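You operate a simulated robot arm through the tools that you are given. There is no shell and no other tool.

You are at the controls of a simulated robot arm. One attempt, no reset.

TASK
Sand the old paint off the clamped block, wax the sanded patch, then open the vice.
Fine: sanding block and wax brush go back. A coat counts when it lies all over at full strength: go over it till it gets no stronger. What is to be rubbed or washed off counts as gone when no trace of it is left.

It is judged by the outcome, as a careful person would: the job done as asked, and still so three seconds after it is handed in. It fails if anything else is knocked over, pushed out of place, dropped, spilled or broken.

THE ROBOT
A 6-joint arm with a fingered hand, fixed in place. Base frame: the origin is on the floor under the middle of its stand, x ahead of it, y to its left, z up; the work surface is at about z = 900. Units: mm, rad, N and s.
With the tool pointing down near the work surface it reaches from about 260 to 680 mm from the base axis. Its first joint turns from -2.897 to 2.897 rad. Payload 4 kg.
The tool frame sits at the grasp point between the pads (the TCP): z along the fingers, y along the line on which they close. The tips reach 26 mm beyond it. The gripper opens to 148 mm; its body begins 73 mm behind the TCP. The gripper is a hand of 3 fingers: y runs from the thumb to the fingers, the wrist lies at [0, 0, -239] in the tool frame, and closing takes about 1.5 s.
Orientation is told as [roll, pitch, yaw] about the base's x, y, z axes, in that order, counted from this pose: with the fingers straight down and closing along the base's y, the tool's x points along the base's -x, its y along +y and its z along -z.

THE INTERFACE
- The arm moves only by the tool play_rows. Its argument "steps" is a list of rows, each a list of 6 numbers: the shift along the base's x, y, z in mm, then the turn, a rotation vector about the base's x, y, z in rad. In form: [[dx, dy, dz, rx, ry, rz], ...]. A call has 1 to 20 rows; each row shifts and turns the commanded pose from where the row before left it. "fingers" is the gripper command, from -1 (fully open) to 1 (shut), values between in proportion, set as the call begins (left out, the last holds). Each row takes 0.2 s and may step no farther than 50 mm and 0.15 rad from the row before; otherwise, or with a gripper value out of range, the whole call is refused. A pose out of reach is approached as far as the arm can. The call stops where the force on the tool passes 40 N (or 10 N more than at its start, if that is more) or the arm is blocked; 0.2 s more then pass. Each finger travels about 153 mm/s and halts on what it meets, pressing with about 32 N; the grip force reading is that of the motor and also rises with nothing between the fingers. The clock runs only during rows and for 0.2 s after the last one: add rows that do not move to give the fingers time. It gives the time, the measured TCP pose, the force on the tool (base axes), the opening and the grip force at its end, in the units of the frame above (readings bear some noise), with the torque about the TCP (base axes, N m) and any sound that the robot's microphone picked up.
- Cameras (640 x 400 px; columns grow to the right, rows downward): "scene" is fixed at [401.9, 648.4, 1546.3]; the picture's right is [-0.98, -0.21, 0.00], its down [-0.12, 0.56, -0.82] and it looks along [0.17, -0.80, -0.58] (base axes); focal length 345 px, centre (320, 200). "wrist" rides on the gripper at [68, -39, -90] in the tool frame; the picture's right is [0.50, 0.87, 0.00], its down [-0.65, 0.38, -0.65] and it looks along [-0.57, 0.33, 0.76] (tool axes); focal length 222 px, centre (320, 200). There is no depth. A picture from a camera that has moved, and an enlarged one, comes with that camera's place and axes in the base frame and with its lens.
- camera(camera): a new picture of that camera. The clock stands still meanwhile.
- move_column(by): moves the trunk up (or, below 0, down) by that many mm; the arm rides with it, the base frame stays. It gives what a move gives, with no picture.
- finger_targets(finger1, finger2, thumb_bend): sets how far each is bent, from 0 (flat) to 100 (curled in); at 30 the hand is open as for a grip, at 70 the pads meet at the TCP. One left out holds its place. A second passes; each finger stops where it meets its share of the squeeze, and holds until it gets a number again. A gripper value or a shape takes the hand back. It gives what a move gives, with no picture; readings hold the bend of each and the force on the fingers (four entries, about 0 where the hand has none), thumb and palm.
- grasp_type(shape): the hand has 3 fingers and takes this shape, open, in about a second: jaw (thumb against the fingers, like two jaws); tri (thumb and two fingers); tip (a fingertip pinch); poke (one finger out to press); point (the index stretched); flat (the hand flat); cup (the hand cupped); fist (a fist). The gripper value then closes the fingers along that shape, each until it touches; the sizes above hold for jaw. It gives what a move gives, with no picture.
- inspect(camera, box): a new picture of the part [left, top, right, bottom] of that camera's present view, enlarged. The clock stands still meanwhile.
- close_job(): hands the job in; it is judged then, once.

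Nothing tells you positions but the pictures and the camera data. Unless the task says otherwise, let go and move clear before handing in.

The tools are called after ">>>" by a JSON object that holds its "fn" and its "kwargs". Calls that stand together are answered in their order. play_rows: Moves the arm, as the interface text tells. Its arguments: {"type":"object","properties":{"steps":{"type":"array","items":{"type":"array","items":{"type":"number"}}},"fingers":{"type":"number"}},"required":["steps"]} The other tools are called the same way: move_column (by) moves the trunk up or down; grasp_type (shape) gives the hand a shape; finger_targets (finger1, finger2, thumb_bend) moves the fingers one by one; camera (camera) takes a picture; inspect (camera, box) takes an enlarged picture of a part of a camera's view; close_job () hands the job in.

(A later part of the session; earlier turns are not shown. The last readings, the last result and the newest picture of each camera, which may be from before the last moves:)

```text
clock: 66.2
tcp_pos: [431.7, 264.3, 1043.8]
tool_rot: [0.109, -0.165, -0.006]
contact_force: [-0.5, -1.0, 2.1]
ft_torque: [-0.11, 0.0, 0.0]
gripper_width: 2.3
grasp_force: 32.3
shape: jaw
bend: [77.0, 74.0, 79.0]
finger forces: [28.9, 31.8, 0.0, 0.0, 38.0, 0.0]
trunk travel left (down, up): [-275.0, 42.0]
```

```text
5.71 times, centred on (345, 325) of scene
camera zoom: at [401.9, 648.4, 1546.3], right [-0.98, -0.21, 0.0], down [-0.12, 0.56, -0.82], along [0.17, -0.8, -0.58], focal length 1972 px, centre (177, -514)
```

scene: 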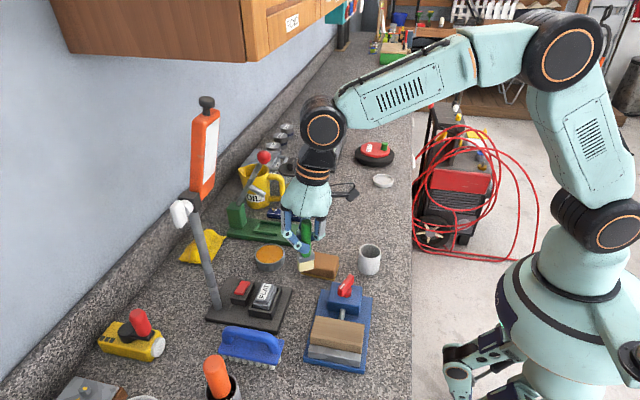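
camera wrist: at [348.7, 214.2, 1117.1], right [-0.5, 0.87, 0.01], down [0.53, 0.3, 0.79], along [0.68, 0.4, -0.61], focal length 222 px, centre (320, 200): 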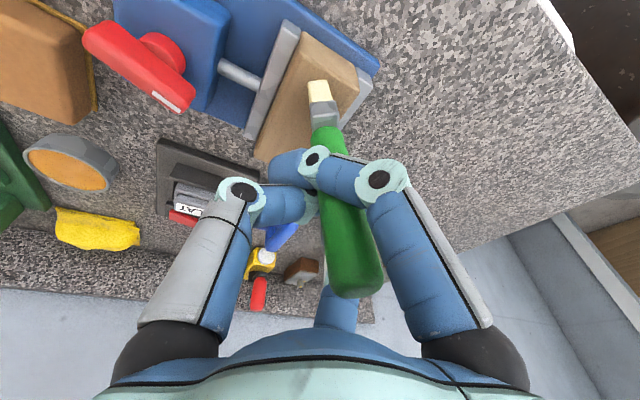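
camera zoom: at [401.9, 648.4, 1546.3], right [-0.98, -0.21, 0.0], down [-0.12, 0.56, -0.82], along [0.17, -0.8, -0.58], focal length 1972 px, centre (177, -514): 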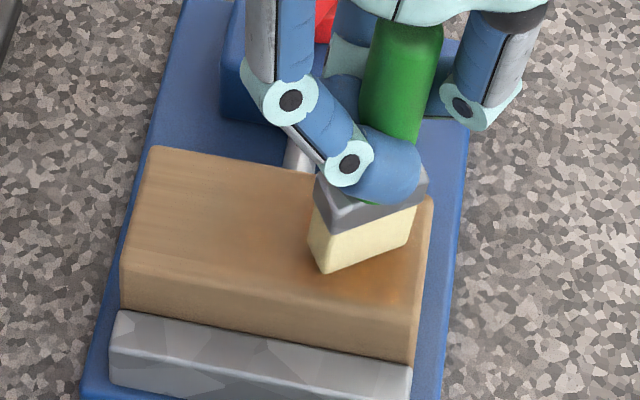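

An amber tint is appearing under the brush, so wax is going on. I'll run a full zigzag, starting at the low-x end.

>>> {"fn": "play_rows", "kwargs": {"steps": [[-4, 0, -0.6, 0, 0, 0], [-4, 6, 0, 0, 0, 0], [0, 6, 0, 0, 0, 0], [0, -8, 0, 0, 0, 0], [0, -8, 0, 0, 0, 0], [0, -8, 0, 0, 0, 0], [0, -8, 0, 0, 0, 0], [0, 8, 0, 0, 0, 0], [0, 8, 0, 0, 0, 0], [0, 8, 0, 0, 0, 0], [0, 8, 0, 0, 0, 0], [7, -8, 0, 0, 0, 0], [0, -8, 0, 0, 0, 0], [0, -8, 0, 0, 0, 0], [0, -8, 0, 0, 0, 0], [0, 8, 0, 0, 0, 0], [0, 8, 0, 0, 0, 0], [0, 8, 0, 0, 0, 0], [0, 8, 0, 0, 0, 0]]}}

>>> {"fn": "inspect", "kwargs": {"camera": "scene", "box": [310, 290, 380, 360]}}

```text
clock: 70.2
tcp_pos: [430.2, 275.3, 1043.3]
tool_rot: [0.108, -0.165, -0.009]
contact_force: [0.0, -0.3, 1.2]
ft_torque: [-0.02, -0.04, 0.0]
gripper_width: 2.2
grasp_force: 32.4
shape: jaw
bend: [77.0, 74.0, 79.0]
finger forces: [30.4, 35.4, 0.0, 0.0, 39.8, 0.1]
trunk travel left (down, up): [-275.0, 42.0]
```

```text
5.71 times, centred on (345, 325) of scene
camera zoom: at [401.9, 648.4, 1546.3], right [-0.98, -0.21, 0.0], down [-0.12, 0.56, -0.82], along [0.17, -0.8, -0.58], focal length 1972 px, centre (177, -514)
```

zoom: 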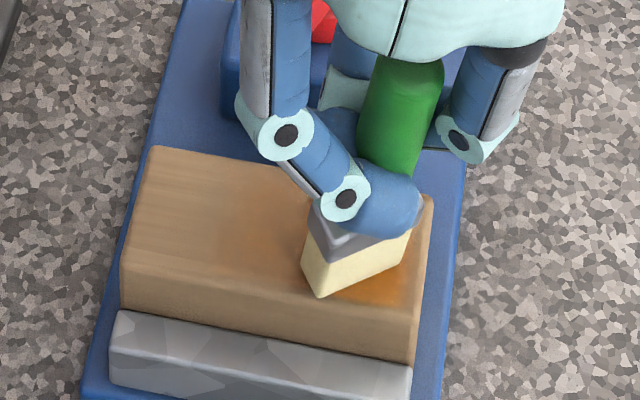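

>>> {"fn": "play_rows", "kwargs": {"steps": [[8, -6, -0.4, 0, 0, 0], [0, -8, 0, 0, 0, 0], [0, -8, 0, 0, 0, 0], [0, -8, 0, 0, 0, 0], [0, 8, 0, 0, 0, 0], [0, 8, 0, 0, 0, 0], [0, 8, 0, 0, 0, 0], [0, 8, 0, 0, 0, 0], [8, -8, 0, 0, 0, 0], [0, -8, 0, 0, 0, 0], [0, -8, 0, 0, 0, 0], [0, -8, 0, 0, 0, 0], [0, 8, 0, 0, 0, 0], [0, 8, 0, 0, 0, 0], [0, 8, 0, 0, 0, 0], [0, 8, 0, 0, 0, 0], [8, -8, 0, 0, 0, 0], [0, -8, 0, 0, 0, 0], [0, -8, 0, 0, 0, 0], [0, -8, 0, 0, 0, 0]]}}

>>> {"fn": "inspect", "kwargs": {"camera": "scene", "box": [310, 290, 380, 360]}}

```text
clock: 74.4
tcp_pos: [454.1, 246.2, 1042.4]
tool_rot: [0.107, -0.165, -0.009]
contact_force: [-0.2, 1.8, 3.5]
ft_torque: [0.09, 0.03, -0.03]
gripper_width: 1.8
grasp_force: 31.9
shape: jaw
bend: [77.0, 74.0, 80.0]
finger forces: [29.8, 40.7, 0.0, 0.0, 38.5, 0.0]
trunk travel left (down, up): [-275.0, 42.0]
```

```text
5.71 times, centred on (345, 325) of scene
camera zoom: at [401.9, 648.4, 1546.3], right [-0.98, -0.21, 0.0], down [-0.12, 0.56, -0.82], along [0.17, -0.8, -0.58], focal length 1972 px, centre (177, -514)
```

zoom: 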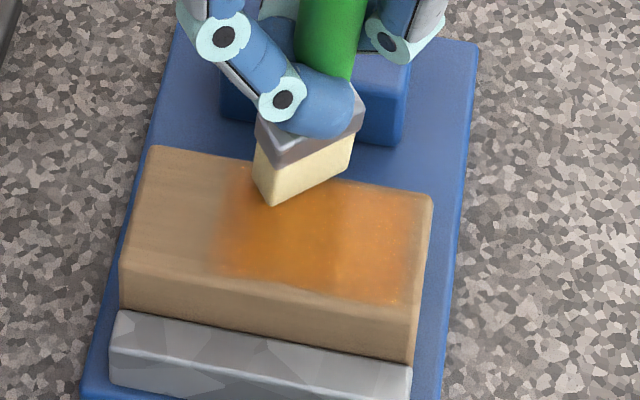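

The wax shows clearly as amber. The brush tip sits about 14 mm toward -y of the TCP, so I'll extend strokes further toward +y and keep going toward the high-x end.

>>> {"fn": "play_rows", "kwargs": {"steps": [[0, 9, 0, 0, 0, 0], [0, 9, 0, 0, 0, 0], [0, 9, 0, 0, 0, 0], [0, 9, 0, 0, 0, 0], [0, 8, 0, 0, 0, 0], [8, -9, 0, 0, 0, 0], [0, -9, 0, 0, 0, 0], [0, -9, 0, 0, 0, 0], [0, -9, 0, 0, 0, 0], [0, -8, 0, 0, 0, 0], [8, 9, 0, 0, 0, 0], [0, 9, 0, 0, 0, 0], [0, 9, 0, 0, 0, 0], [0, 9, 0, 0, 0, 0], [0, 8, 0, 0, 0, 0], [8, -9, 0, 0, 0, 0], [0, -9, 0, 0, 0, 0], [0, -9, 0, 0, 0, 0], [0, -9, 0, 0, 0, 0], [0, -8, 0, 0, 0, 0]]}}

>>> {"fn": "inspect", "kwargs": {"camera": "scene", "box": [310, 290, 380, 360]}}

```text
clock: 78.6
tcp_pos: [477.9, 244.5, 1042.0]
tool_rot: [0.109, -0.166, -0.011]
contact_force: [-0.4, -0.3, -0.6]
ft_torque: [0.0, 0.02, 0.02]
gripper_width: 1.7
grasp_force: 31.7
shape: jaw
bend: [77.0, 74.0, 80.0]
finger forces: [26.5, 39.4, 0.0, 0.0, 37.2, 0.1]
trunk travel left (down, up): [-275.0, 42.0]
```

```text
5.71 times, centred on (345, 325) of scene
camera zoom: at [401.9, 648.4, 1546.3], right [-0.98, -0.21, 0.0], down [-0.12, 0.56, -0.82], along [0.17, -0.8, -0.58], focal length 1972 px, centre (177, -514)
```

zoom: 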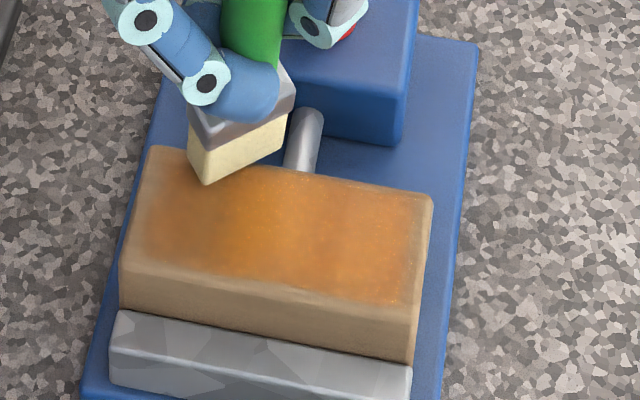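

Coverage is spreading. I'll press slightly and cover the high-x end.

>>> {"fn": "play_rows", "kwargs": {"steps": [[4, 4, -0.8, 0, 0, 0], [4, 9, 0, 0, 0, 0], [0, 9, 0, 0, 0, 0], [0, 9, 0, 0, 0, 0], [0, 9, 0, 0, 0, 0], [0, 5, 0, 0, 0, 0], [7, -9, 0, 0, 0, 0], [0, -9, 0, 0, 0, 0], [0, -9, 0, 0, 0, 0], [0, -9, 0, 0, 0, 0], [0, -8, 0, 0, 0, 0], [6, 9, 0, 0, 0, 0], [0, 9, 0, 0, 0, 0], [0, 9, 0, 0, 0, 0], [0, 9, 0, 0, 0, 0], [0, 8, 0, 0, 0, 0], [0, -9, 0, 0, 0, 0], [0, -9, 0, 0, 0, 0], [0, -9, 0, 0, 0, 0], [0, -9, 0, 0, 0, 0]]}}

>>> {"fn": "inspect", "kwargs": {"camera": "scene", "box": [310, 290, 380, 360]}}

```text
clock: 82.8
tcp_pos: [499.9, 253.9, 1042.9]
tool_rot: [0.108, -0.168, -0.011]
contact_force: [0.3, 1.7, 5.0]
ft_torque: [0.13, -0.03, 0.01]
gripper_width: 1.8
grasp_force: 32.2
shape: jaw
bend: [77.0, 74.0, 81.0]
finger forces: [26.0, 39.4, 0.0, 0.1, 34.9, 0.0]
trunk travel left (down, up): [-275.0, 42.0]
```

```text
5.71 times, centred on (345, 325) of scene
camera zoom: at [401.9, 648.4, 1546.3], right [-0.98, -0.21, 0.0], down [-0.12, 0.56, -0.82], along [0.17, -0.8, -0.58], focal length 1972 px, centre (177, -514)
```

zoom: 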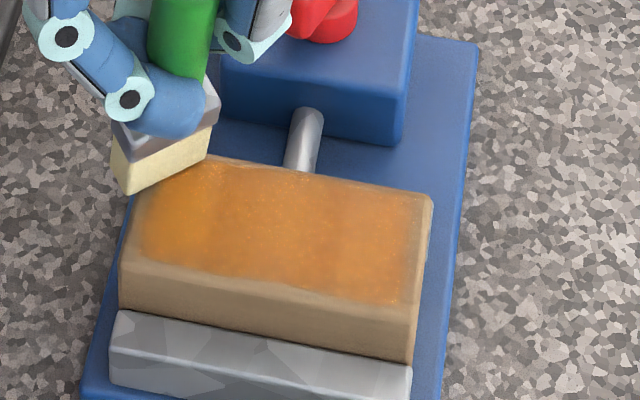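

Nearly the whole patch is coated, with some uneven spots. I'll run a second pass back toward the low-x end for full strength.

>>> {"fn": "play_rows", "kwargs": {"steps": [[0, -9, 0, 0, 0, 0], [-4, 9, 0, 0, 0, 0], [0, 9, 0, 0, 0, 0], [0, 9, 0, 0, 0, 0], [0, 9, 0, 0, 0, 0], [0, 9, 0, 0, 0, 0], [-7, -9, 0, 0, 0, 0], [0, -9, 0, 0, 0, 0], [0, -9, 0, 0, 0, 0], [0, -9, 0, 0, 0, 0], [0, -9, 0, 0, 0, 0], [-7, 9, 0, 0, 0, 0], [0, 9, 0, 0, 0, 0], [0, 9, 0, 0, 0, 0], [0, 9, 0, 0, 0, 0], [0, 9, 0, 0, 0, 0], [-7, -9, 0, 0, 0, 0], [0, -9, 0, 0, 0, 0], [0, -9, 0, 0, 0, 0], [0, -9, 0, 0, 0, 0]]}}

>>> {"fn": "play_rows", "kwargs": {"steps": [[0, -9, 0, 0, 0, 0], [-7, 9, 0, 0, 0, 0], [0, 9, 0, 0, 0, 0], [0, 9, 0, 0, 0, 0], [0, 9, 0, 0, 0, 0], [0, 9, 0, 0, 0, 0], [-7, -9, 0, 0, 0, 0], [0, -9, 0, 0, 0, 0], [0, -9, 0, 0, 0, 0], [0, -9, 0, 0, 0, 0], [0, -9, 0, 0, 0, 0], [-7, 9, 0, 0, 0, 0], [0, 9, 0, 0, 0, 0], [0, 9, 0, 0, 0, 0], [0, 9, 0, 0, 0, 0], [0, 9, 0, 0, 0, 0], [-7, -9, 0, 0, 0, 0], [0, -9, 0, 0, 0, 0], [0, -9, 0, 0, 0, 0], [0, -9, 0, 0, 0, 0]]}}

>>> {"fn": "inspect", "kwargs": {"camera": "scene", "box": [310, 290, 380, 360]}}

```text
clock: 87.0
tcp_pos: [474.2, 253.5, 1041.0]
tool_rot: [0.108, -0.165, -0.008]
contact_force: [0.7, 0.8, 4.3]
ft_torque: [0.15, -0.05, 0.0]
gripper_width: 1.6
grasp_force: 31.7
shape: jaw
bend: [77.0, 74.0, 81.0]
finger forces: [22.3, 36.7, 0.0, 0.0, 31.8, 0.1]
trunk travel left (down, up): [-275.0, 42.0]
```

```text
clock: 91.2
tcp_pos: [446.9, 254.7, 1044.2]
tool_rot: [0.108, -0.166, -0.01]
contact_force: [0.0, -0.9, -0.8]
ft_torque: [0.03, -0.02, 0.01]
gripper_width: 1.0
grasp_force: 31.6
shape: jaw
bend: [77.0, 74.0, 81.0]
finger forces: [22.1, 35.8, 0.0, 0.0, 30.4, 0.0]
trunk travel left (down, up): [-275.0, 42.0]
```

```text
5.71 times, centred on (345, 325) of scene
camera zoom: at [401.9, 648.4, 1546.3], right [-0.98, -0.21, 0.0], down [-0.12, 0.56, -0.82], along [0.17, -0.8, -0.58], focal length 1972 px, centre (177, -514)
```

zoom: 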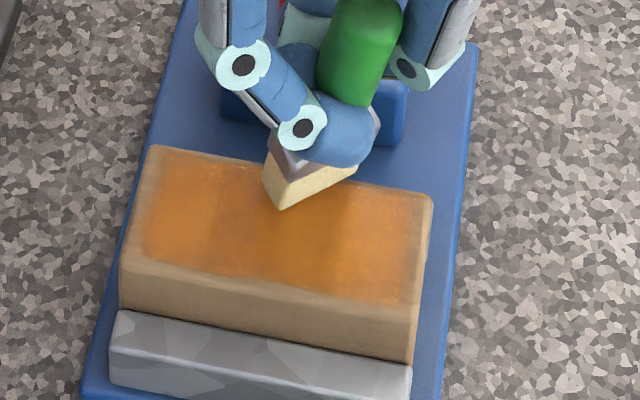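

>>> {"fn": "camera", "kwargs": {"camera": "wrist"}}

>>> {"fn": "inspect", "kwargs": {"camera": "scene", "box": [290, 240, 400, 350]}}

```text
taken
camera wrist: at [364.8, 207.1, 1117.0], right [-0.5, 0.87, 0.01], down [0.53, 0.3, 0.79], along [0.68, 0.4, -0.61], focal length 222 px, centre (320, 200)
```

wrist: 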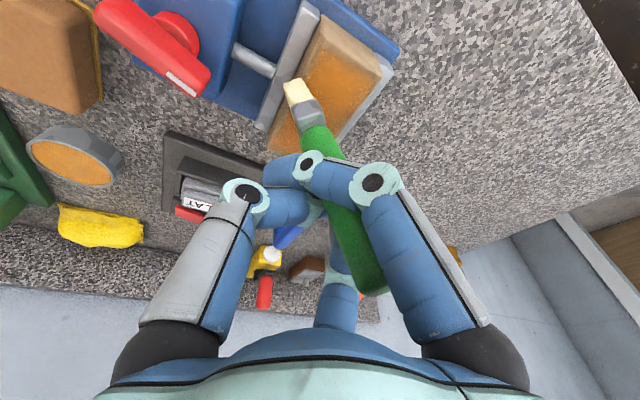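

```text
3.64 times, centred on (345, 295) of scene
camera zoom: at [401.9, 648.4, 1546.3], right [-0.98, -0.21, 0.0], down [-0.12, 0.56, -0.82], along [0.17, -0.8, -0.58], focal length 1255 px, centre (229, -146)
```

zoom: 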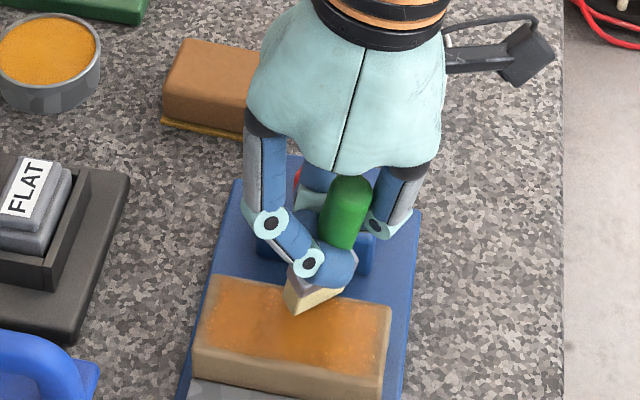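

The brush has leaned about 15° toward -y in the grip but isn't sliding out. I'll lift slightly, tilt the hand to stand it upright again, then finish the second pass.

>>> {"fn": "play_rows", "kwargs": {"steps": [[0, 0, 6, 0, 0, 0], [0, 0, 6, 0.04, 0.016, 0], [0, 0, 4, 0.045, 0.016, 0], [0, 0, 0, 0.045, 0.016, 0], [0, 0, 0, 0.045, 0.016, 0], [0, 0, 0, 0.045, 0.016, 0], [0, 0, 0, 0.04, 0.014, 0], [0, 0, 0, 0, 0, 0]]}}

>>> {"fn": "camera", "kwargs": {"camera": "wrist"}}

>>> {"fn": "inspect", "kwargs": {"camera": "scene", "box": [290, 240, 400, 370]}}

```text
clock: 93.0
tcp_pos: [447.3, 254.5, 1057.6]
tool_rot: [0.368, -0.064, -0.039]
contact_force: [0.7, 0.6, -0.8]
ft_torque: [0.0, -0.03, 0.0]
gripper_width: 1.4
grasp_force: 32.4
shape: jaw
bend: [77.0, 74.0, 81.0]
finger forces: [24.9, 35.3, 0.0, 0.0, 30.0, 0.1]
trunk travel left (down, up): [-275.0, 42.0]
```

```text
taken
camera wrist: at [371.3, 188.7, 1124.3], right [-0.49, 0.83, 0.28], down [0.61, 0.09, 0.79], along [0.63, 0.55, -0.55], focal length 222 px, centre (320, 200)
```

wrist: 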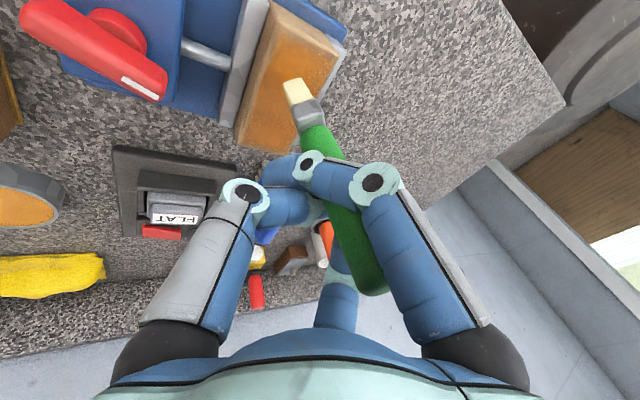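

```text
3.08 times, centred on (345, 305) of scene
camera zoom: at [401.9, 648.4, 1546.3], right [-0.98, -0.21, 0.0], down [-0.12, 0.56, -0.82], along [0.17, -0.8, -0.58], focal length 1062 px, centre (243, -123)
```

zoom: 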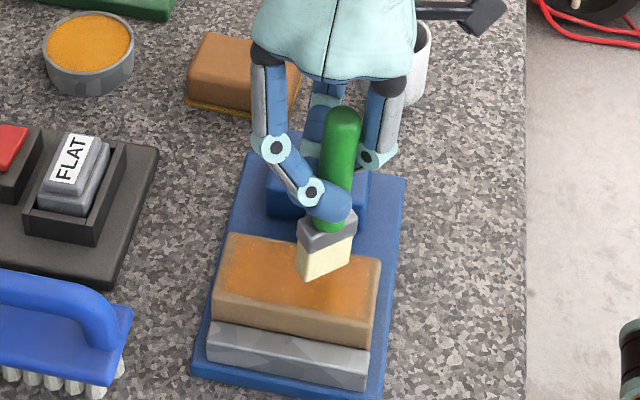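

The brush is upright again with its tip near (433, 252). Lowering back onto the surface.

>>> {"fn": "play_rows", "kwargs": {"steps": [[0, 0, -5, 0, 0, 0], [0, 0, -4, 0, 0, 0], [0, 0, -1, 0, 0, 0], [0, 0, 0, 0, 0, 0]]}}

>>> {"fn": "play_rows", "kwargs": {"steps": [[0, 0, -1, 0, 0, 0], [0, 0, 0, 0, 0, 0]]}}

```text
clock: 94.0
tcp_pos: [447.3, 254.8, 1048.7]
tool_rot: [0.366, -0.066, -0.038]
contact_force: [-0.4, -0.1, 0.1]
ft_torque: [-0.01, -0.03, 0.0]
gripper_width: 1.2
grasp_force: 32.2
shape: jaw
bend: [77.0, 74.0, 81.0]
finger forces: [25.0, 35.2, 0.1, 0.0, 30.1, 0.0]
trunk travel left (down, up): [-275.0, 42.0]
```

```text
clock: 94.6
tcp_pos: [446.8, 254.9, 1047.0]
tool_rot: [0.366, -0.066, -0.038]
contact_force: [0.7, 0.2, -0.3]
ft_torque: [0.02, -0.01, 0.01]
gripper_width: 1.4
grasp_force: 31.8
shape: jaw
bend: [77.0, 74.0, 81.0]
finger forces: [25.1, 35.3, 0.0, 0.1, 30.0, 0.0]
trunk travel left (down, up): [-275.0, 42.0]
```

>>> {"fn": "play_rows", "kwargs": {"steps": [[0, 0, -1, 0, 0, 0], [0, 0, 0, 0, 0, 0]]}}

>>> {"fn": "play_rows", "kwargs": {"steps": [[0, 0, -1, 0, 0, 0], [0, 0, 0, 0, 0, 0]]}}

```text
clock: 95.2
tcp_pos: [445.9, 254.7, 1044.7]
tool_rot: [0.368, -0.067, -0.038]
contact_force: [0.0, -0.5, -0.3]
ft_torque: [0.01, 0.01, 0.01]
gripper_width: 1.4
grasp_force: 32.2
shape: jaw
bend: [77.0, 74.0, 81.0]
finger forces: [25.0, 35.2, 0.0, 0.0, 30.1, 0.1]
trunk travel left (down, up): [-275.0, 42.0]
```

```text
clock: 95.8
tcp_pos: [446.3, 254.3, 1045.5]
tool_rot: [0.368, -0.064, -0.038]
contact_force: [-0.3, -0.4, -0.5]
ft_torque: [0.01, 0.01, -0.01]
gripper_width: 1.4
grasp_force: 32.1
shape: jaw
bend: [77.0, 74.0, 81.0]
finger forces: [25.1, 35.2, 0.0, 0.0, 30.1, 0.0]
trunk travel left (down, up): [-275.0, 42.0]
```

>>> {"fn": "play_rows", "kwargs": {"steps": [[0, 0, -1, 0, 0, 0], [0, 0, 0, 0, 0, 0]]}}

>>> {"fn": "inspect", "kwargs": {"camera": "scene", "box": [310, 290, 380, 360]}}

```text
clock: 96.4
tcp_pos: [445.8, 253.7, 1043.2]
tool_rot: [0.366, -0.063, -0.038]
contact_force: [0.8, -0.1, -0.5]
ft_torque: [0.03, -0.03, -0.01]
gripper_width: 1.3
grasp_force: 31.4
shape: jaw
bend: [77.0, 74.0, 81.0]
finger forces: [25.0, 35.2, 0.0, 0.0, 30.0, 0.1]
trunk travel left (down, up): [-275.0, 42.0]
```

```text
5.71 times, centred on (345, 325) of scene
camera zoom: at [401.9, 648.4, 1546.3], right [-0.98, -0.21, 0.0], down [-0.12, 0.56, -0.82], along [0.17, -0.8, -0.58], focal length 1972 px, centre (177, -514)
```

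zoom: 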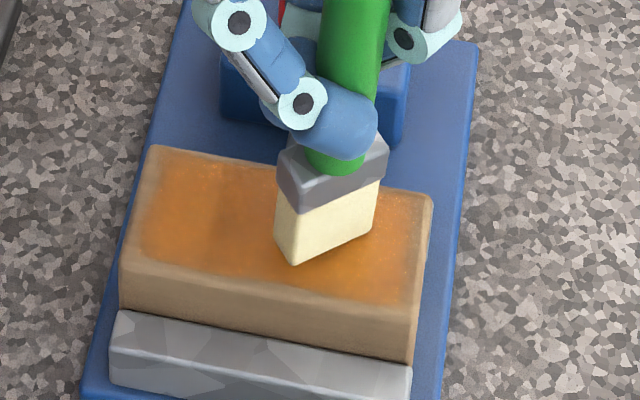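

>>> {"fn": "play_rows", "kwargs": {"steps": [[0, 0, -1, 0, 0, 0], [0, 0, 0, 0, 0, 0]]}}

>>> {"fn": "play_rows", "kwargs": {"steps": [[0, 0, -1, 0, 0, 0], [0, 0, 0, 0, 0, 0]]}}

>>> {"fn": "play_rows", "kwargs": {"steps": [[0, 0, -0.7, 0, 0, 0], [0, 0, 0, 0, 0, 0]]}}

```text
clock: 97.0
tcp_pos: [446.3, 255.4, 1042.5]
tool_rot: [0.366, -0.065, -0.038]
contact_force: [0.1, 0.4, -0.2]
ft_torque: [-0.02, -0.01, -0.01]
gripper_width: 1.6
grasp_force: 32.0
shape: jaw
bend: [77.0, 74.0, 81.0]
finger forces: [25.0, 35.2, 0.0, 0.0, 30.1, 0.1]
trunk travel left (down, up): [-275.0, 42.0]
```

```text
clock: 97.6
tcp_pos: [446.9, 255.1, 1042.3]
tool_rot: [0.367, -0.063, -0.038]
contact_force: [-0.8, 0.5, -0.9]
ft_torque: [-0.03, -0.03, -0.03]
gripper_width: 1.6
grasp_force: 31.8
shape: jaw
bend: [77.0, 74.0, 81.0]
finger forces: [25.0, 35.2, 0.0, 0.0, 30.1, 0.1]
trunk travel left (down, up): [-275.0, 42.0]
```

```text
clock: 98.2
tcp_pos: [446.1, 255.8, 1041.3]
tool_rot: [0.369, -0.068, -0.038]
contact_force: [0.4, 0.7, 0.8]
ft_torque: [-0.02, 0.06, 0.02]
gripper_width: 1.3
grasp_force: 32.2
shape: jaw
bend: [77.0, 74.0, 81.0]
finger forces: [24.9, 35.3, 0.0, 0.0, 30.3, 0.0]
trunk travel left (down, up): [-275.0, 42.0]
```

Contact begins. I'll continue the second pass on the low-x half.

>>> {"fn": "play_rows", "kwargs": {"steps": [[6, -8, -0.6, 0, 0, 0], [0, -8, 0, 0, 0, 0], [0, 9, 0, 0, 0, 0], [0, 9, 0, 0, 0, 0], [0, 9, 0, 0, 0, 0], [0, 9, 0, 0, 0, 0], [0, 6, 0, 0, 0, 0], [-7, -9, 0, 0, 0, 0], [0, -9, 0, 0, 0, 0], [0, -9, 0, 0, 0, 0], [0, -9, 0, 0, 0, 0], [0, -6, 0, 0, 0, 0], [-7, 9, 0, 0, 0, 0], [0, 9, 0, 0, 0, 0], [0, 9, 0, 0, 0, 0], [0, 9, 0, 0, 0, 0], [0, 6, 0, 0, 0, 0], [0, 0, 0, 0, 0, 0]]}}

>>> {"fn": "inspect", "kwargs": {"camera": "scene", "box": [310, 290, 380, 360]}}

```text
clock: 102.0
tcp_pos: [438.0, 279.2, 1039.8]
tool_rot: [0.366, -0.065, -0.039]
contact_force: [-0.4, -1.9, 6.0]
ft_torque: [-0.13, 0.09, 0.03]
gripper_width: 1.3
grasp_force: 32.0
shape: jaw
bend: [77.0, 74.0, 81.0]
finger forces: [26.2, 35.3, 0.0, 0.0, 30.4, 0.1]
trunk travel left (down, up): [-275.0, 42.0]
```

```text
5.71 times, centred on (345, 325) of scene
camera zoom: at [401.9, 648.4, 1546.3], right [-0.98, -0.21, 0.0], down [-0.12, 0.56, -0.82], along [0.17, -0.8, -0.58], focal length 1972 px, centre (177, -514)
```

zoom: 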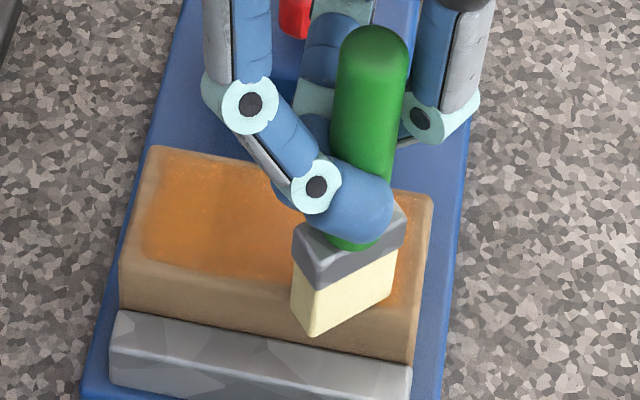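

>>> {"fn": "play_rows", "kwargs": {"steps": [[-7, -9, 0, 0, 0, 0], [0, -9, 0, 0, 0, 0], [0, -9, 0, 0, 0, 0], [0, -9, 0, 0, 0, 0], [0, -7, 0, 0, 0, 0], [-6, 9, 0, 0, 0, 0], [0, 9, 0, 0, 0, 0], [0, 9, 0, 0, 0, 0], [0, 9, 0, 0, 0, 0], [0, 6, 0, 0, 0, 0], [-6, -9, 0, 0, 0, 0], [0, -9, 0, 0, 0, 0], [0, -9, 0, 0, 0, 0], [0, -9, 0, 0, 0, 0], [0, -6, 0, 0, 0, 0], [4, 9, 0, 0, 0, 0], [0, 9, 0, 0, 0, 0], [0, 9, 0, 0, 0, 0], [0, 9, 0, 0, 0, 0], [0, 6, 0, 0, 0, 0]]}}

>>> {"fn": "inspect", "kwargs": {"camera": "scene", "box": [310, 290, 380, 360]}}

```text
clock: 106.2
tcp_pos: [424.8, 279.8, 1039.5]
tool_rot: [0.366, -0.066, -0.039]
contact_force: [-0.2, -0.3, 2.2]
ft_torque: [-0.03, 0.03, 0.05]
gripper_width: 1.1
grasp_force: 32.3
shape: jaw
bend: [77.0, 74.0, 81.0]
finger forces: [26.4, 35.7, 0.0, 0.0, 29.5, 0.1]
trunk travel left (down, up): [-275.0, 42.0]
```

```text
5.71 times, centred on (345, 325) of scene
camera zoom: at [401.9, 648.4, 1546.3], right [-0.98, -0.21, 0.0], down [-0.12, 0.56, -0.82], along [0.17, -0.8, -0.58], focal length 1972 px, centre (177, -514)
```

zoom: 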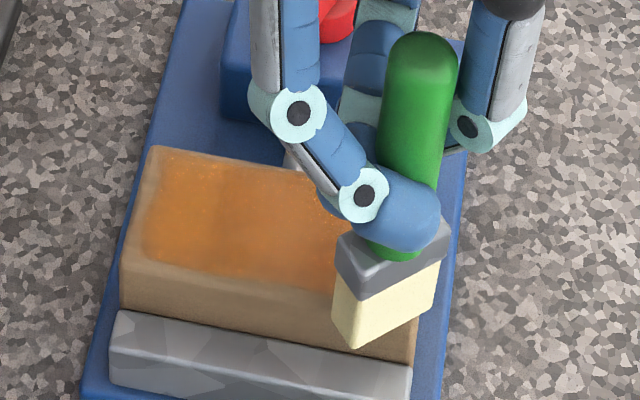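

I'll lift off and look at the evenness of the coat.

>>> {"fn": "play_rows", "kwargs": {"steps": [[0, -5, 8, 0, 0, 0], [0, -10, 10, 0, 0, 0], [0, -15, 10, 0, 0, 0], [0, -15, 5, 0, 0, 0], [0, -15, 0, 0, 0, 0], [0, 0, 0, 0, 0, 0]]}}

>>> {"fn": "inspect", "kwargs": {"camera": "scene", "box": [312, 310, 372, 365]}}

>>> {"fn": "camera", "kwargs": {"camera": "wrist"}}

```text
clock: 107.6
tcp_pos: [423.5, 220.2, 1074.0]
tool_rot: [0.365, -0.063, -0.039]
contact_force: [-0.6, -0.3, -0.5]
ft_torque: [0.01, -0.02, -0.01]
gripper_width: 1.7
grasp_force: 32.0
shape: jaw
bend: [77.0, 74.0, 82.0]
finger forces: [25.8, 35.7, 0.1, 0.0, 29.2, 0.1]
trunk travel left (down, up): [-275.0, 42.0]
```

```text
7.27 times, centred on (342, 338) of scene
camera zoom: at [401.9, 648.4, 1546.3], right [-0.98, -0.21, 0.0], down [-0.12, 0.56, -0.82], along [0.17, -0.8, -0.58], focal length 2510 px, centre (160, -800)
```

zoom: 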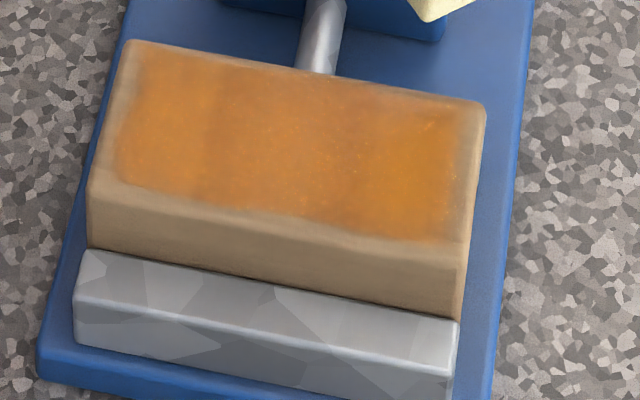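

```text
taken
camera wrist: at [347.3, 154.6, 1139.7], right [-0.49, 0.83, 0.28], down [0.61, 0.09, 0.79], along [0.63, 0.55, -0.55], focal length 222 px, centre (320, 200)
```

wrist: 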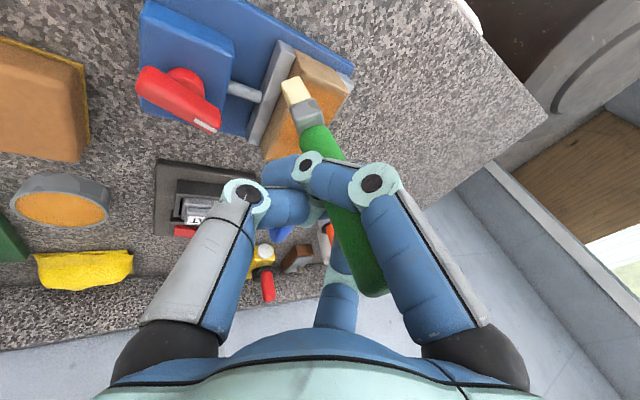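

>>> {"fn": "inspect", "kwargs": {"camera": "scene", "box": [319, 312, 345, 342]}}

>>> {"fn": "inspect", "kwargs": {"camera": "scene", "box": [340, 314, 366, 346]}}

```text
13.33 times, centred on (332, 327) of scene
camera zoom: at [401.9, 648.4, 1546.3], right [-0.98, -0.21, 0.0], down [-0.12, 0.56, -0.82], along [0.17, -0.8, -0.58], focal length 4601 px, centre (160, -1493)
```

zoom: 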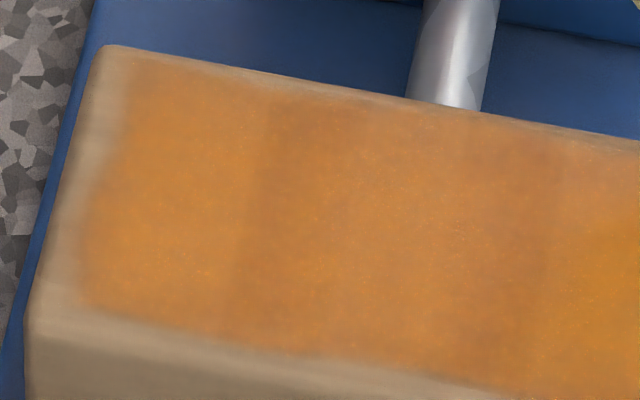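

```text
12.50 times, centred on (353, 330) of scene
camera zoom: at [401.9, 648.4, 1546.3], right [-0.98, -0.21, 0.0], down [-0.12, 0.56, -0.82], along [0.17, -0.8, -0.58], focal length 4314 px, centre (-92, -1425)
```

zoom: 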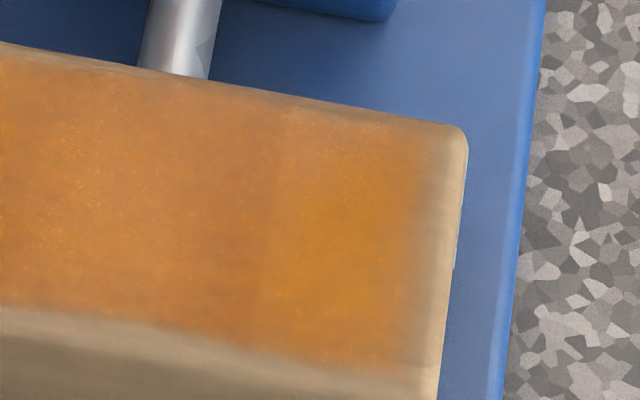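

The coat covers the patch but some lanes look weaker (browner). I'll go over it again with closely spaced strokes.

>>> {"fn": "play_rows", "kwargs": {"steps": [[0, 8, -8, 0, 0, 0], [0, 8, -10, 0, 0, 0], [0, 5, -8, 0, 0, 0], [0, 0, -5, 0, 0, 0], [0, 0, -1.5, 0, 0, 0], [0, 0, 0, 0, 0, 0]]}}

```text
clock: 109.0
tcp_pos: [423.5, 240.9, 1041.1]
tool_rot: [0.368, -0.065, -0.038]
contact_force: [0.2, -0.2, -0.3]
ft_torque: [0.0, -0.01, 0.01]
gripper_width: 0.9
grasp_force: 32.0
shape: jaw
bend: [77.0, 74.0, 82.0]
finger forces: [25.3, 35.6, 0.1, 0.0, 29.2, 0.0]
trunk travel left (down, up): [-275.0, 42.0]
```

>>> {"fn": "play_rows", "kwargs": {"steps": [[0, 2, -1.2, 0, 0, 0], [0, 0, 0, 0, 0, 0]]}}

>>> {"fn": "play_rows", "kwargs": {"steps": [[0, 0, -0.8, 0, 0, 0], [0, 0, 0, 0, 0, 0]]}}

```text
clock: 109.6
tcp_pos: [423.8, 243.2, 1041.0]
tool_rot: [0.368, -0.065, -0.039]
contact_force: [-0.6, 0.5, 1.9]
ft_torque: [-0.02, 0.04, 0.01]
gripper_width: 1.3
grasp_force: 32.2
shape: jaw
bend: [77.0, 74.0, 82.0]
finger forces: [24.7, 35.4, 0.0, 0.0, 29.6, 0.1]
trunk travel left (down, up): [-275.0, 42.0]
```

```text
clock: 110.2
tcp_pos: [423.7, 242.6, 1040.5]
tool_rot: [0.369, -0.066, -0.041]
contact_force: [1.3, 0.2, 6.6]
ft_torque: [-0.01, 0.1, 0.01]
gripper_width: 1.2
grasp_force: 31.7
shape: jaw
bend: [77.0, 74.0, 82.0]
finger forces: [24.6, 35.9, 0.1, 0.1, 30.1, 0.1]
trunk travel left (down, up): [-275.0, 42.0]
```

>>> {"fn": "play_rows", "kwargs": {"steps": [[-2, 9, 0, 0, 0, 0], [0, 9, 0, 0, 0, 0], [0, 9, 0, 0, 0, 0], [0, 10, 0, 0, 0, 0], [5, -9, 0, 0, 0, 0], [0, -9, 0, 0, 0, 0], [0, -9, 0, 0, 0, 0], [0, -12, 0, 0, 0, 0], [6, 9, 0, 0, 0, 0], [0, 10, 0, 0, 0, 0], [0, 10, 0, 0, 0, 0], [0, 10, 0, 0, 0, 0], [6, -9, 0, 0, 0, 0], [0, -10, 0, 0, 0, 0], [0, -10, 0, 0, 0, 0], [0, -10, 0, 0, 0, 0], [6, 9, 0, 0, 0, 0], [0, 10, 0, 0, 0, 0], [0, 10, 0, 0, 0, 0], [0, 10, 0, 0, 0, 0]]}}

>>> {"fn": "inspect", "kwargs": {"camera": "scene", "box": [310, 290, 380, 360]}}

```text
clock: 114.4
tcp_pos: [443.8, 280.0, 1039.7]
tool_rot: [0.368, -0.066, -0.037]
contact_force: [-0.1, -0.4, -0.1]
ft_torque: [-0.03, 0.01, 0.02]
gripper_width: 1.0
grasp_force: 31.6
shape: jaw
bend: [76.0, 74.0, 82.0]
finger forces: [43.8, 37.0, 0.1, 0.1, 19.9, 0.0]
trunk travel left (down, up): [-275.0, 42.0]
```

```text
5.71 times, centred on (345, 325) of scene
camera zoom: at [401.9, 648.4, 1546.3], right [-0.98, -0.21, 0.0], down [-0.12, 0.56, -0.82], along [0.17, -0.8, -0.58], focal length 1972 px, centre (177, -514)
```

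zoom: 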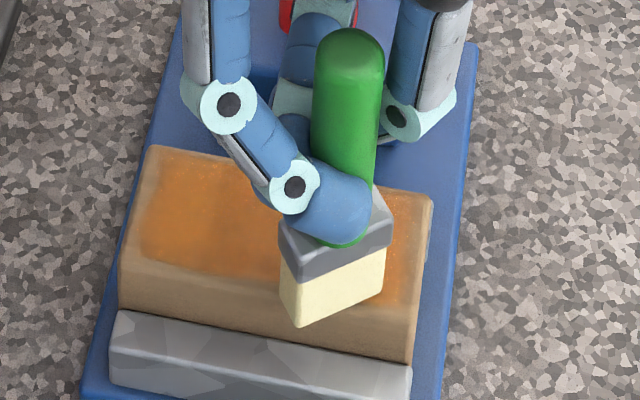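

The finger forces shifted noticeably, so I'll check the grip before continuing.

>>> {"fn": "camera", "kwargs": {"camera": "wrist"}}

>>> {"fn": "inspect", "kwargs": {"camera": "wrist", "box": [230, 60, 430, 310]}}

>>> {"fn": "inspect", "kwargs": {"camera": "scene", "box": [300, 250, 390, 370]}}

```text
taken
camera wrist: at [368.8, 214.6, 1105.8], right [-0.49, 0.83, 0.28], down [0.61, 0.1, 0.79], along [0.62, 0.55, -0.55], focal length 222 px, centre (320, 200)
```

wrist: 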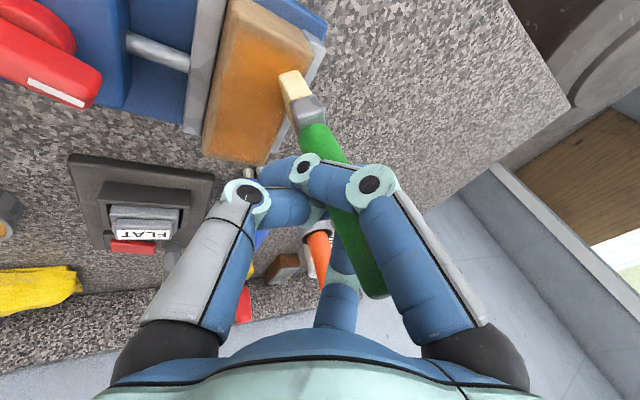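

```text
1.60 times, centred on (330, 185) of wrist
camera zoom: at [368.8, 214.6, 1105.8], right [-0.49, 0.83, 0.28], down [0.61, 0.1, 0.79], along [0.62, 0.55, -0.55], focal length 355 px, centre (304, 224)
```

zoom: 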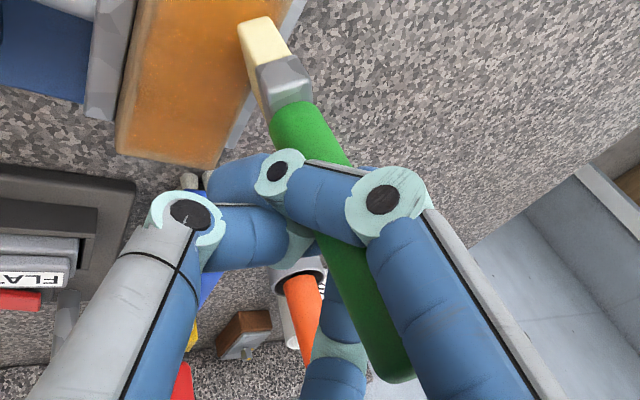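

```text
3.33 times, centred on (345, 310) of scene
camera zoom: at [401.9, 648.4, 1546.3], right [-0.98, -0.21, 0.0], down [-0.12, 0.56, -0.82], along [0.17, -0.8, -0.58], focal length 1150 px, centre (237, -167)
```

zoom: 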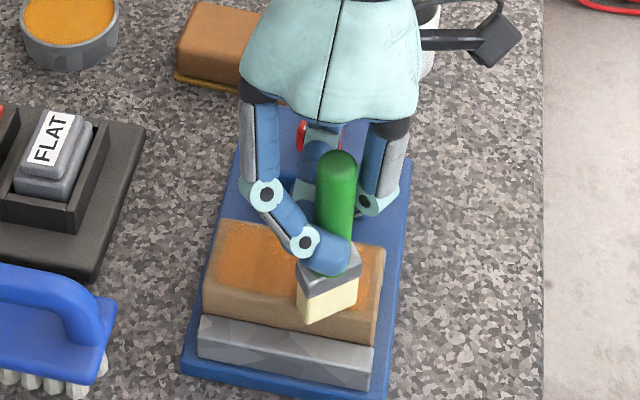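

The brush is still held in the same way. I'll continue with light strokes.

>>> {"fn": "play_rows", "kwargs": {"steps": [[3, -6, -0.6, 0, 0, 0], [3, -9, 0, 0, 0, 0], [0, -10, 0, 0, 0, 0], [0, -10, 0, 0, 0, 0], [6, 9, 0, 0, 0, 0], [0, 10, 0, 0, 0, 0], [0, 10, 0, 0, 0, 0], [0, 5, 0, 0, 0, 0], [0, 0, 0, 0, 0, 0]]}}

>>> {"fn": "inspect", "kwargs": {"camera": "scene", "box": [310, 290, 380, 360]}}

```text
clock: 116.4
tcp_pos: [455.6, 278.1, 1038.4]
tool_rot: [0.367, -0.064, -0.038]
contact_force: [-0.4, -1.8, 5.3]
ft_torque: [-0.22, 0.12, 0.05]
gripper_width: 0.7
grasp_force: 32.1
shape: jaw
bend: [76.0, 74.0, 83.0]
finger forces: [10.4, 37.1, 0.0, 0.1, 0.0, 0.0]
trunk travel left (down, up): [-275.0, 42.0]
```

```text
5.71 times, centred on (345, 325) of scene
camera zoom: at [401.9, 648.4, 1546.3], right [-0.98, -0.21, 0.0], down [-0.12, 0.56, -0.82], along [0.17, -0.8, -0.58], focal length 1972 px, centre (177, -514)
```

zoom: 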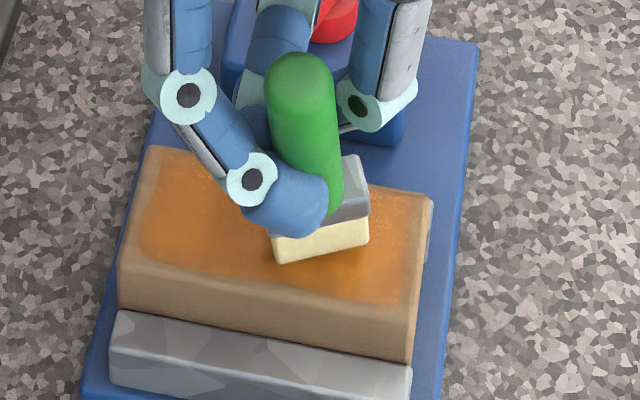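

The grip has slipped (the thumb no longer bears), so I'm holding still and looking closely.

>>> {"fn": "inspect", "kwargs": {"camera": "wrist", "box": [230, 60, 430, 310]}}

>>> {"fn": "inspect", "kwargs": {"camera": "scene", "box": [310, 270, 370, 345]}}

>>> {"fn": "camera", "kwargs": {"camera": "wrist"}}

```text
1.60 times, centred on (330, 185) of wrist
camera zoom: at [379.9, 212.5, 1104.3], right [-0.49, 0.83, 0.28], down [0.61, 0.09, 0.79], along [0.63, 0.55, -0.55], focal length 355 px, centre (304, 224)
```

zoom: 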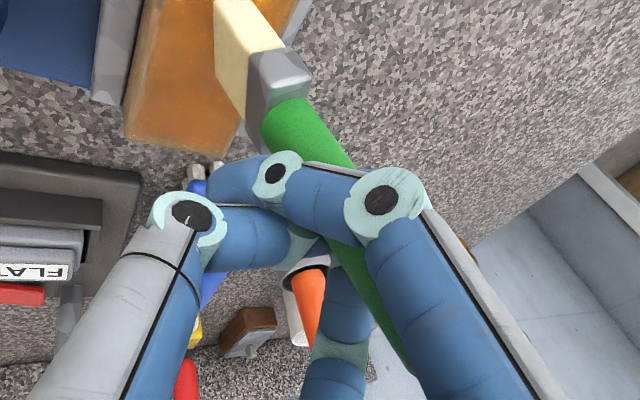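

```text
5.33 times, centred on (340, 308) of scene
camera zoom: at [401.9, 648.4, 1546.3], right [-0.98, -0.21, 0.0], down [-0.12, 0.56, -0.82], along [0.17, -0.8, -0.58], focal length 1841 px, centre (213, -373)
```

zoom: 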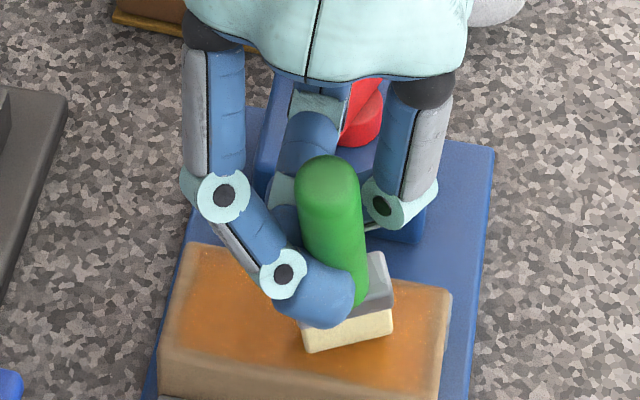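

```text
taken
camera wrist: at [379.9, 212.5, 1104.3], right [-0.49, 0.83, 0.28], down [0.61, 0.09, 0.79], along [0.63, 0.55, -0.55], focal length 222 px, centre (320, 200)
```

wrist: 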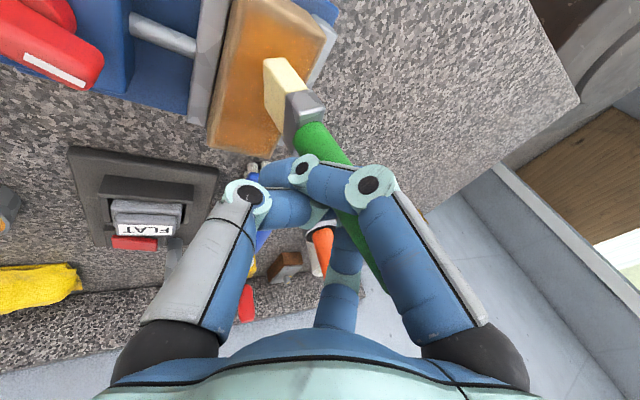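

The handle is now pinched between the two fingers, with the thumb idle. I'll tighten fully without moving the arm, so the thumb can bear again.

>>> {"fn": "play_rows", "kwargs": {"steps": [[0, 0, 0, 0, 0, 0], [0, 0, 0, 0, 0, 0]], "fingers": 1}}

>>> {"fn": "inspect", "kwargs": {"camera": "wrist", "box": [230, 60, 430, 310]}}

>>> {"fn": "inspect", "kwargs": {"camera": "scene", "box": [310, 270, 370, 345]}}

```text
clock: 117.0
tcp_pos: [455.7, 278.7, 1039.2]
tool_rot: [0.368, -0.068, -0.037]
contact_force: [-1.0, -2.4, 4.3]
ft_torque: [-0.17, 0.06, 0.01]
gripper_width: 0.5
grasp_force: 32.5
shape: jaw
bend: [76.0, 74.0, 83.0]
finger forces: [10.8, 36.8, 0.0, 0.0, 0.0, 0.0]
trunk travel left (down, up): [-275.0, 42.0]
```

```text
1.60 times, centred on (330, 185) of wrist
camera zoom: at [380.1, 212.7, 1104.4], right [-0.49, 0.83, 0.28], down [0.61, 0.09, 0.79], along [0.63, 0.55, -0.55], focal length 355 px, centre (304, 224)
```

zoom: 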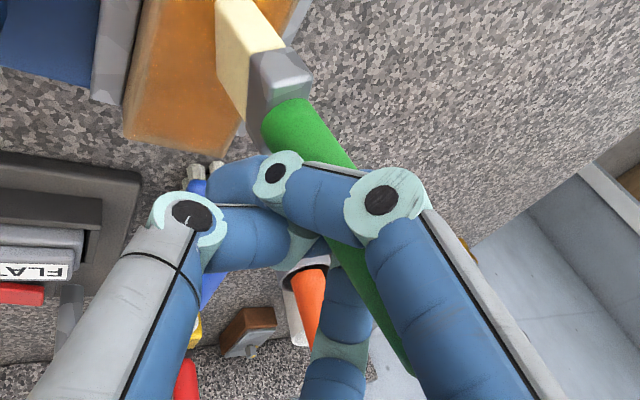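

```text
5.33 times, centred on (340, 308) of scene
camera zoom: at [401.9, 648.4, 1546.3], right [-0.98, -0.21, 0.0], down [-0.12, 0.56, -0.82], along [0.17, -0.8, -0.58], focal length 1841 px, centre (213, -373)
```

zoom: 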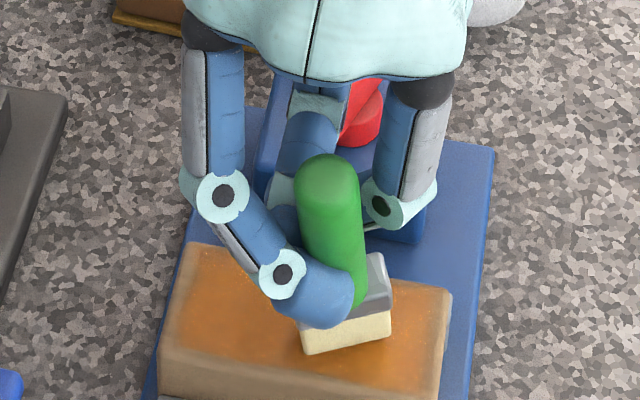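

The pinch hasn't changed but is steady. I'll test the hold with a very slow small lift.

>>> {"fn": "play_rows", "kwargs": {"steps": [[0, 0, 0.5, 0, 0, 0], [0, 0, 0.5, 0, 0, 0], [0, 0, 1, 0, 0, 0], [0, 0, 1, 0, 0, 0], [0, 0, 0, 0, 0, 0]]}}

>>> {"fn": "inspect", "kwargs": {"camera": "wrist", "box": [230, 60, 430, 310]}}

>>> {"fn": "inspect", "kwargs": {"camera": "scene", "box": [310, 270, 370, 345]}}

```text
clock: 118.2
tcp_pos: [456.1, 277.7, 1041.5]
tool_rot: [0.366, -0.065, -0.039]
contact_force: [0.0, 0.3, -0.5]
ft_torque: [-0.01, 0.01, 0.02]
gripper_width: 0.3
grasp_force: 32.0
shape: jaw
bend: [76.0, 74.0, 83.0]
finger forces: [13.6, 35.9, 0.0, 0.0, 0.1, 0.0]
trunk travel left (down, up): [-275.0, 42.0]
```

```text
1.60 times, centred on (330, 185) of wrist
camera zoom: at [381.3, 212.9, 1108.1], right [-0.49, 0.83, 0.28], down [0.61, 0.09, 0.79], along [0.63, 0.55, -0.55], focal length 355 px, centre (304, 224)
```

zoom: 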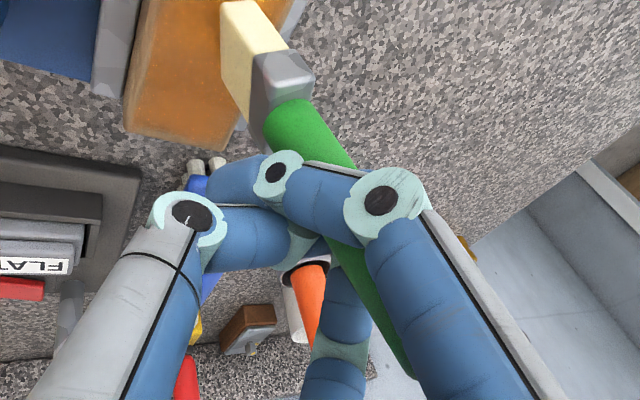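

```text
5.33 times, centred on (340, 308) of scene
camera zoom: at [401.9, 648.4, 1546.3], right [-0.98, -0.21, 0.0], down [-0.12, 0.56, -0.82], along [0.17, -0.8, -0.58], focal length 1841 px, centre (213, -373)
```

zoom: 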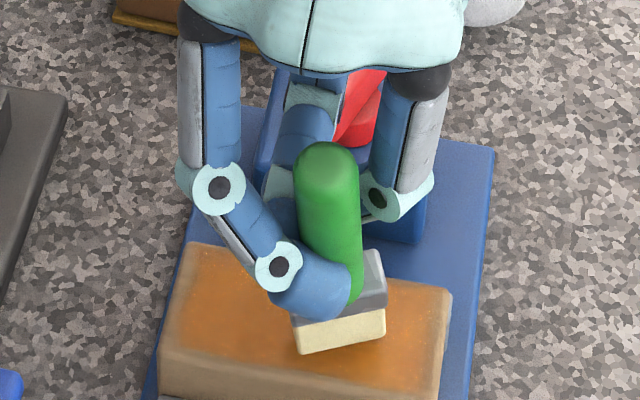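

The brush lifts with the hand and is still held. I'll raise it slowly to a safe height, then measure its tilt.

>>> {"fn": "play_rows", "kwargs": {"steps": [[0, 0, 2, 0, 0, 0], [0, 0, 4, 0, 0, 0], [0, 0, 6, 0, 0, 0], [0, 0, 8, 0, 0, 0], [0, 0, 8, 0, 0, 0], [0, 0, 8, 0, 0, 0], [0, 0, 8, 0, 0, 0], [0, 0, 6, 0, 0, 0], [0, 0, 4, 0, 0, 0], [0, 0, 2, 0, 0, 0], [0, 0, 0, 0, 0, 0]]}}

>>> {"fn": "camera", "kwargs": {"camera": "wrist"}}

>>> {"fn": "inspect", "kwargs": {"camera": "scene", "box": [290, 240, 390, 365]}}

>>> {"fn": "inspect", "kwargs": {"camera": "scene", "box": [312, 310, 372, 365]}}

```text
clock: 120.6
tcp_pos: [457.2, 279.3, 1098.1]
tool_rot: [0.365, -0.064, -0.038]
contact_force: [0.4, 0.5, -0.8]
ft_torque: [-0.01, 0.0, -0.03]
gripper_width: 0.5
grasp_force: 31.6
shape: jaw
bend: [76.0, 74.0, 83.0]
finger forces: [14.0, 35.6, 0.0, 0.0, 0.0, 0.0]
trunk travel left (down, up): [-275.0, 42.0]
```

```text
taken
camera wrist: at [381.6, 213.1, 1164.0], right [-0.49, 0.83, 0.28], down [0.61, 0.09, 0.79], along [0.63, 0.55, -0.55], focal length 222 px, centre (320, 200)
```

wrist: 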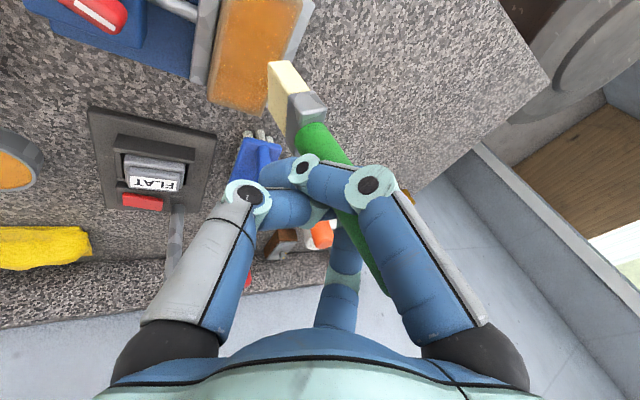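

```text
3.20 times, centred on (340, 302) of scene
camera zoom: at [401.9, 648.4, 1546.3], right [-0.98, -0.21, 0.0], down [-0.12, 0.56, -0.82], along [0.17, -0.8, -0.58], focal length 1104 px, centre (256, -128)
```

zoom: 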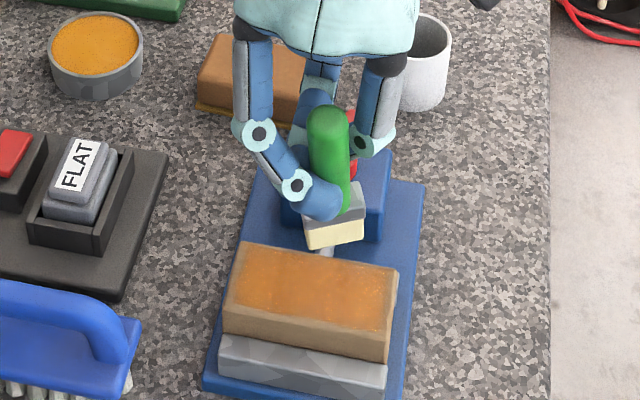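

```text
7.27 times, centred on (342, 338) of scene
camera zoom: at [401.9, 648.4, 1546.3], right [-0.98, -0.21, 0.0], down [-0.12, 0.56, -0.82], along [0.17, -0.8, -0.58], focal length 2510 px, centre (160, -800)
```

zoom: 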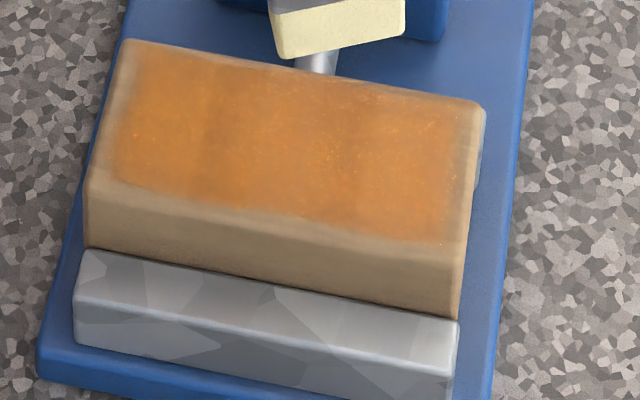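

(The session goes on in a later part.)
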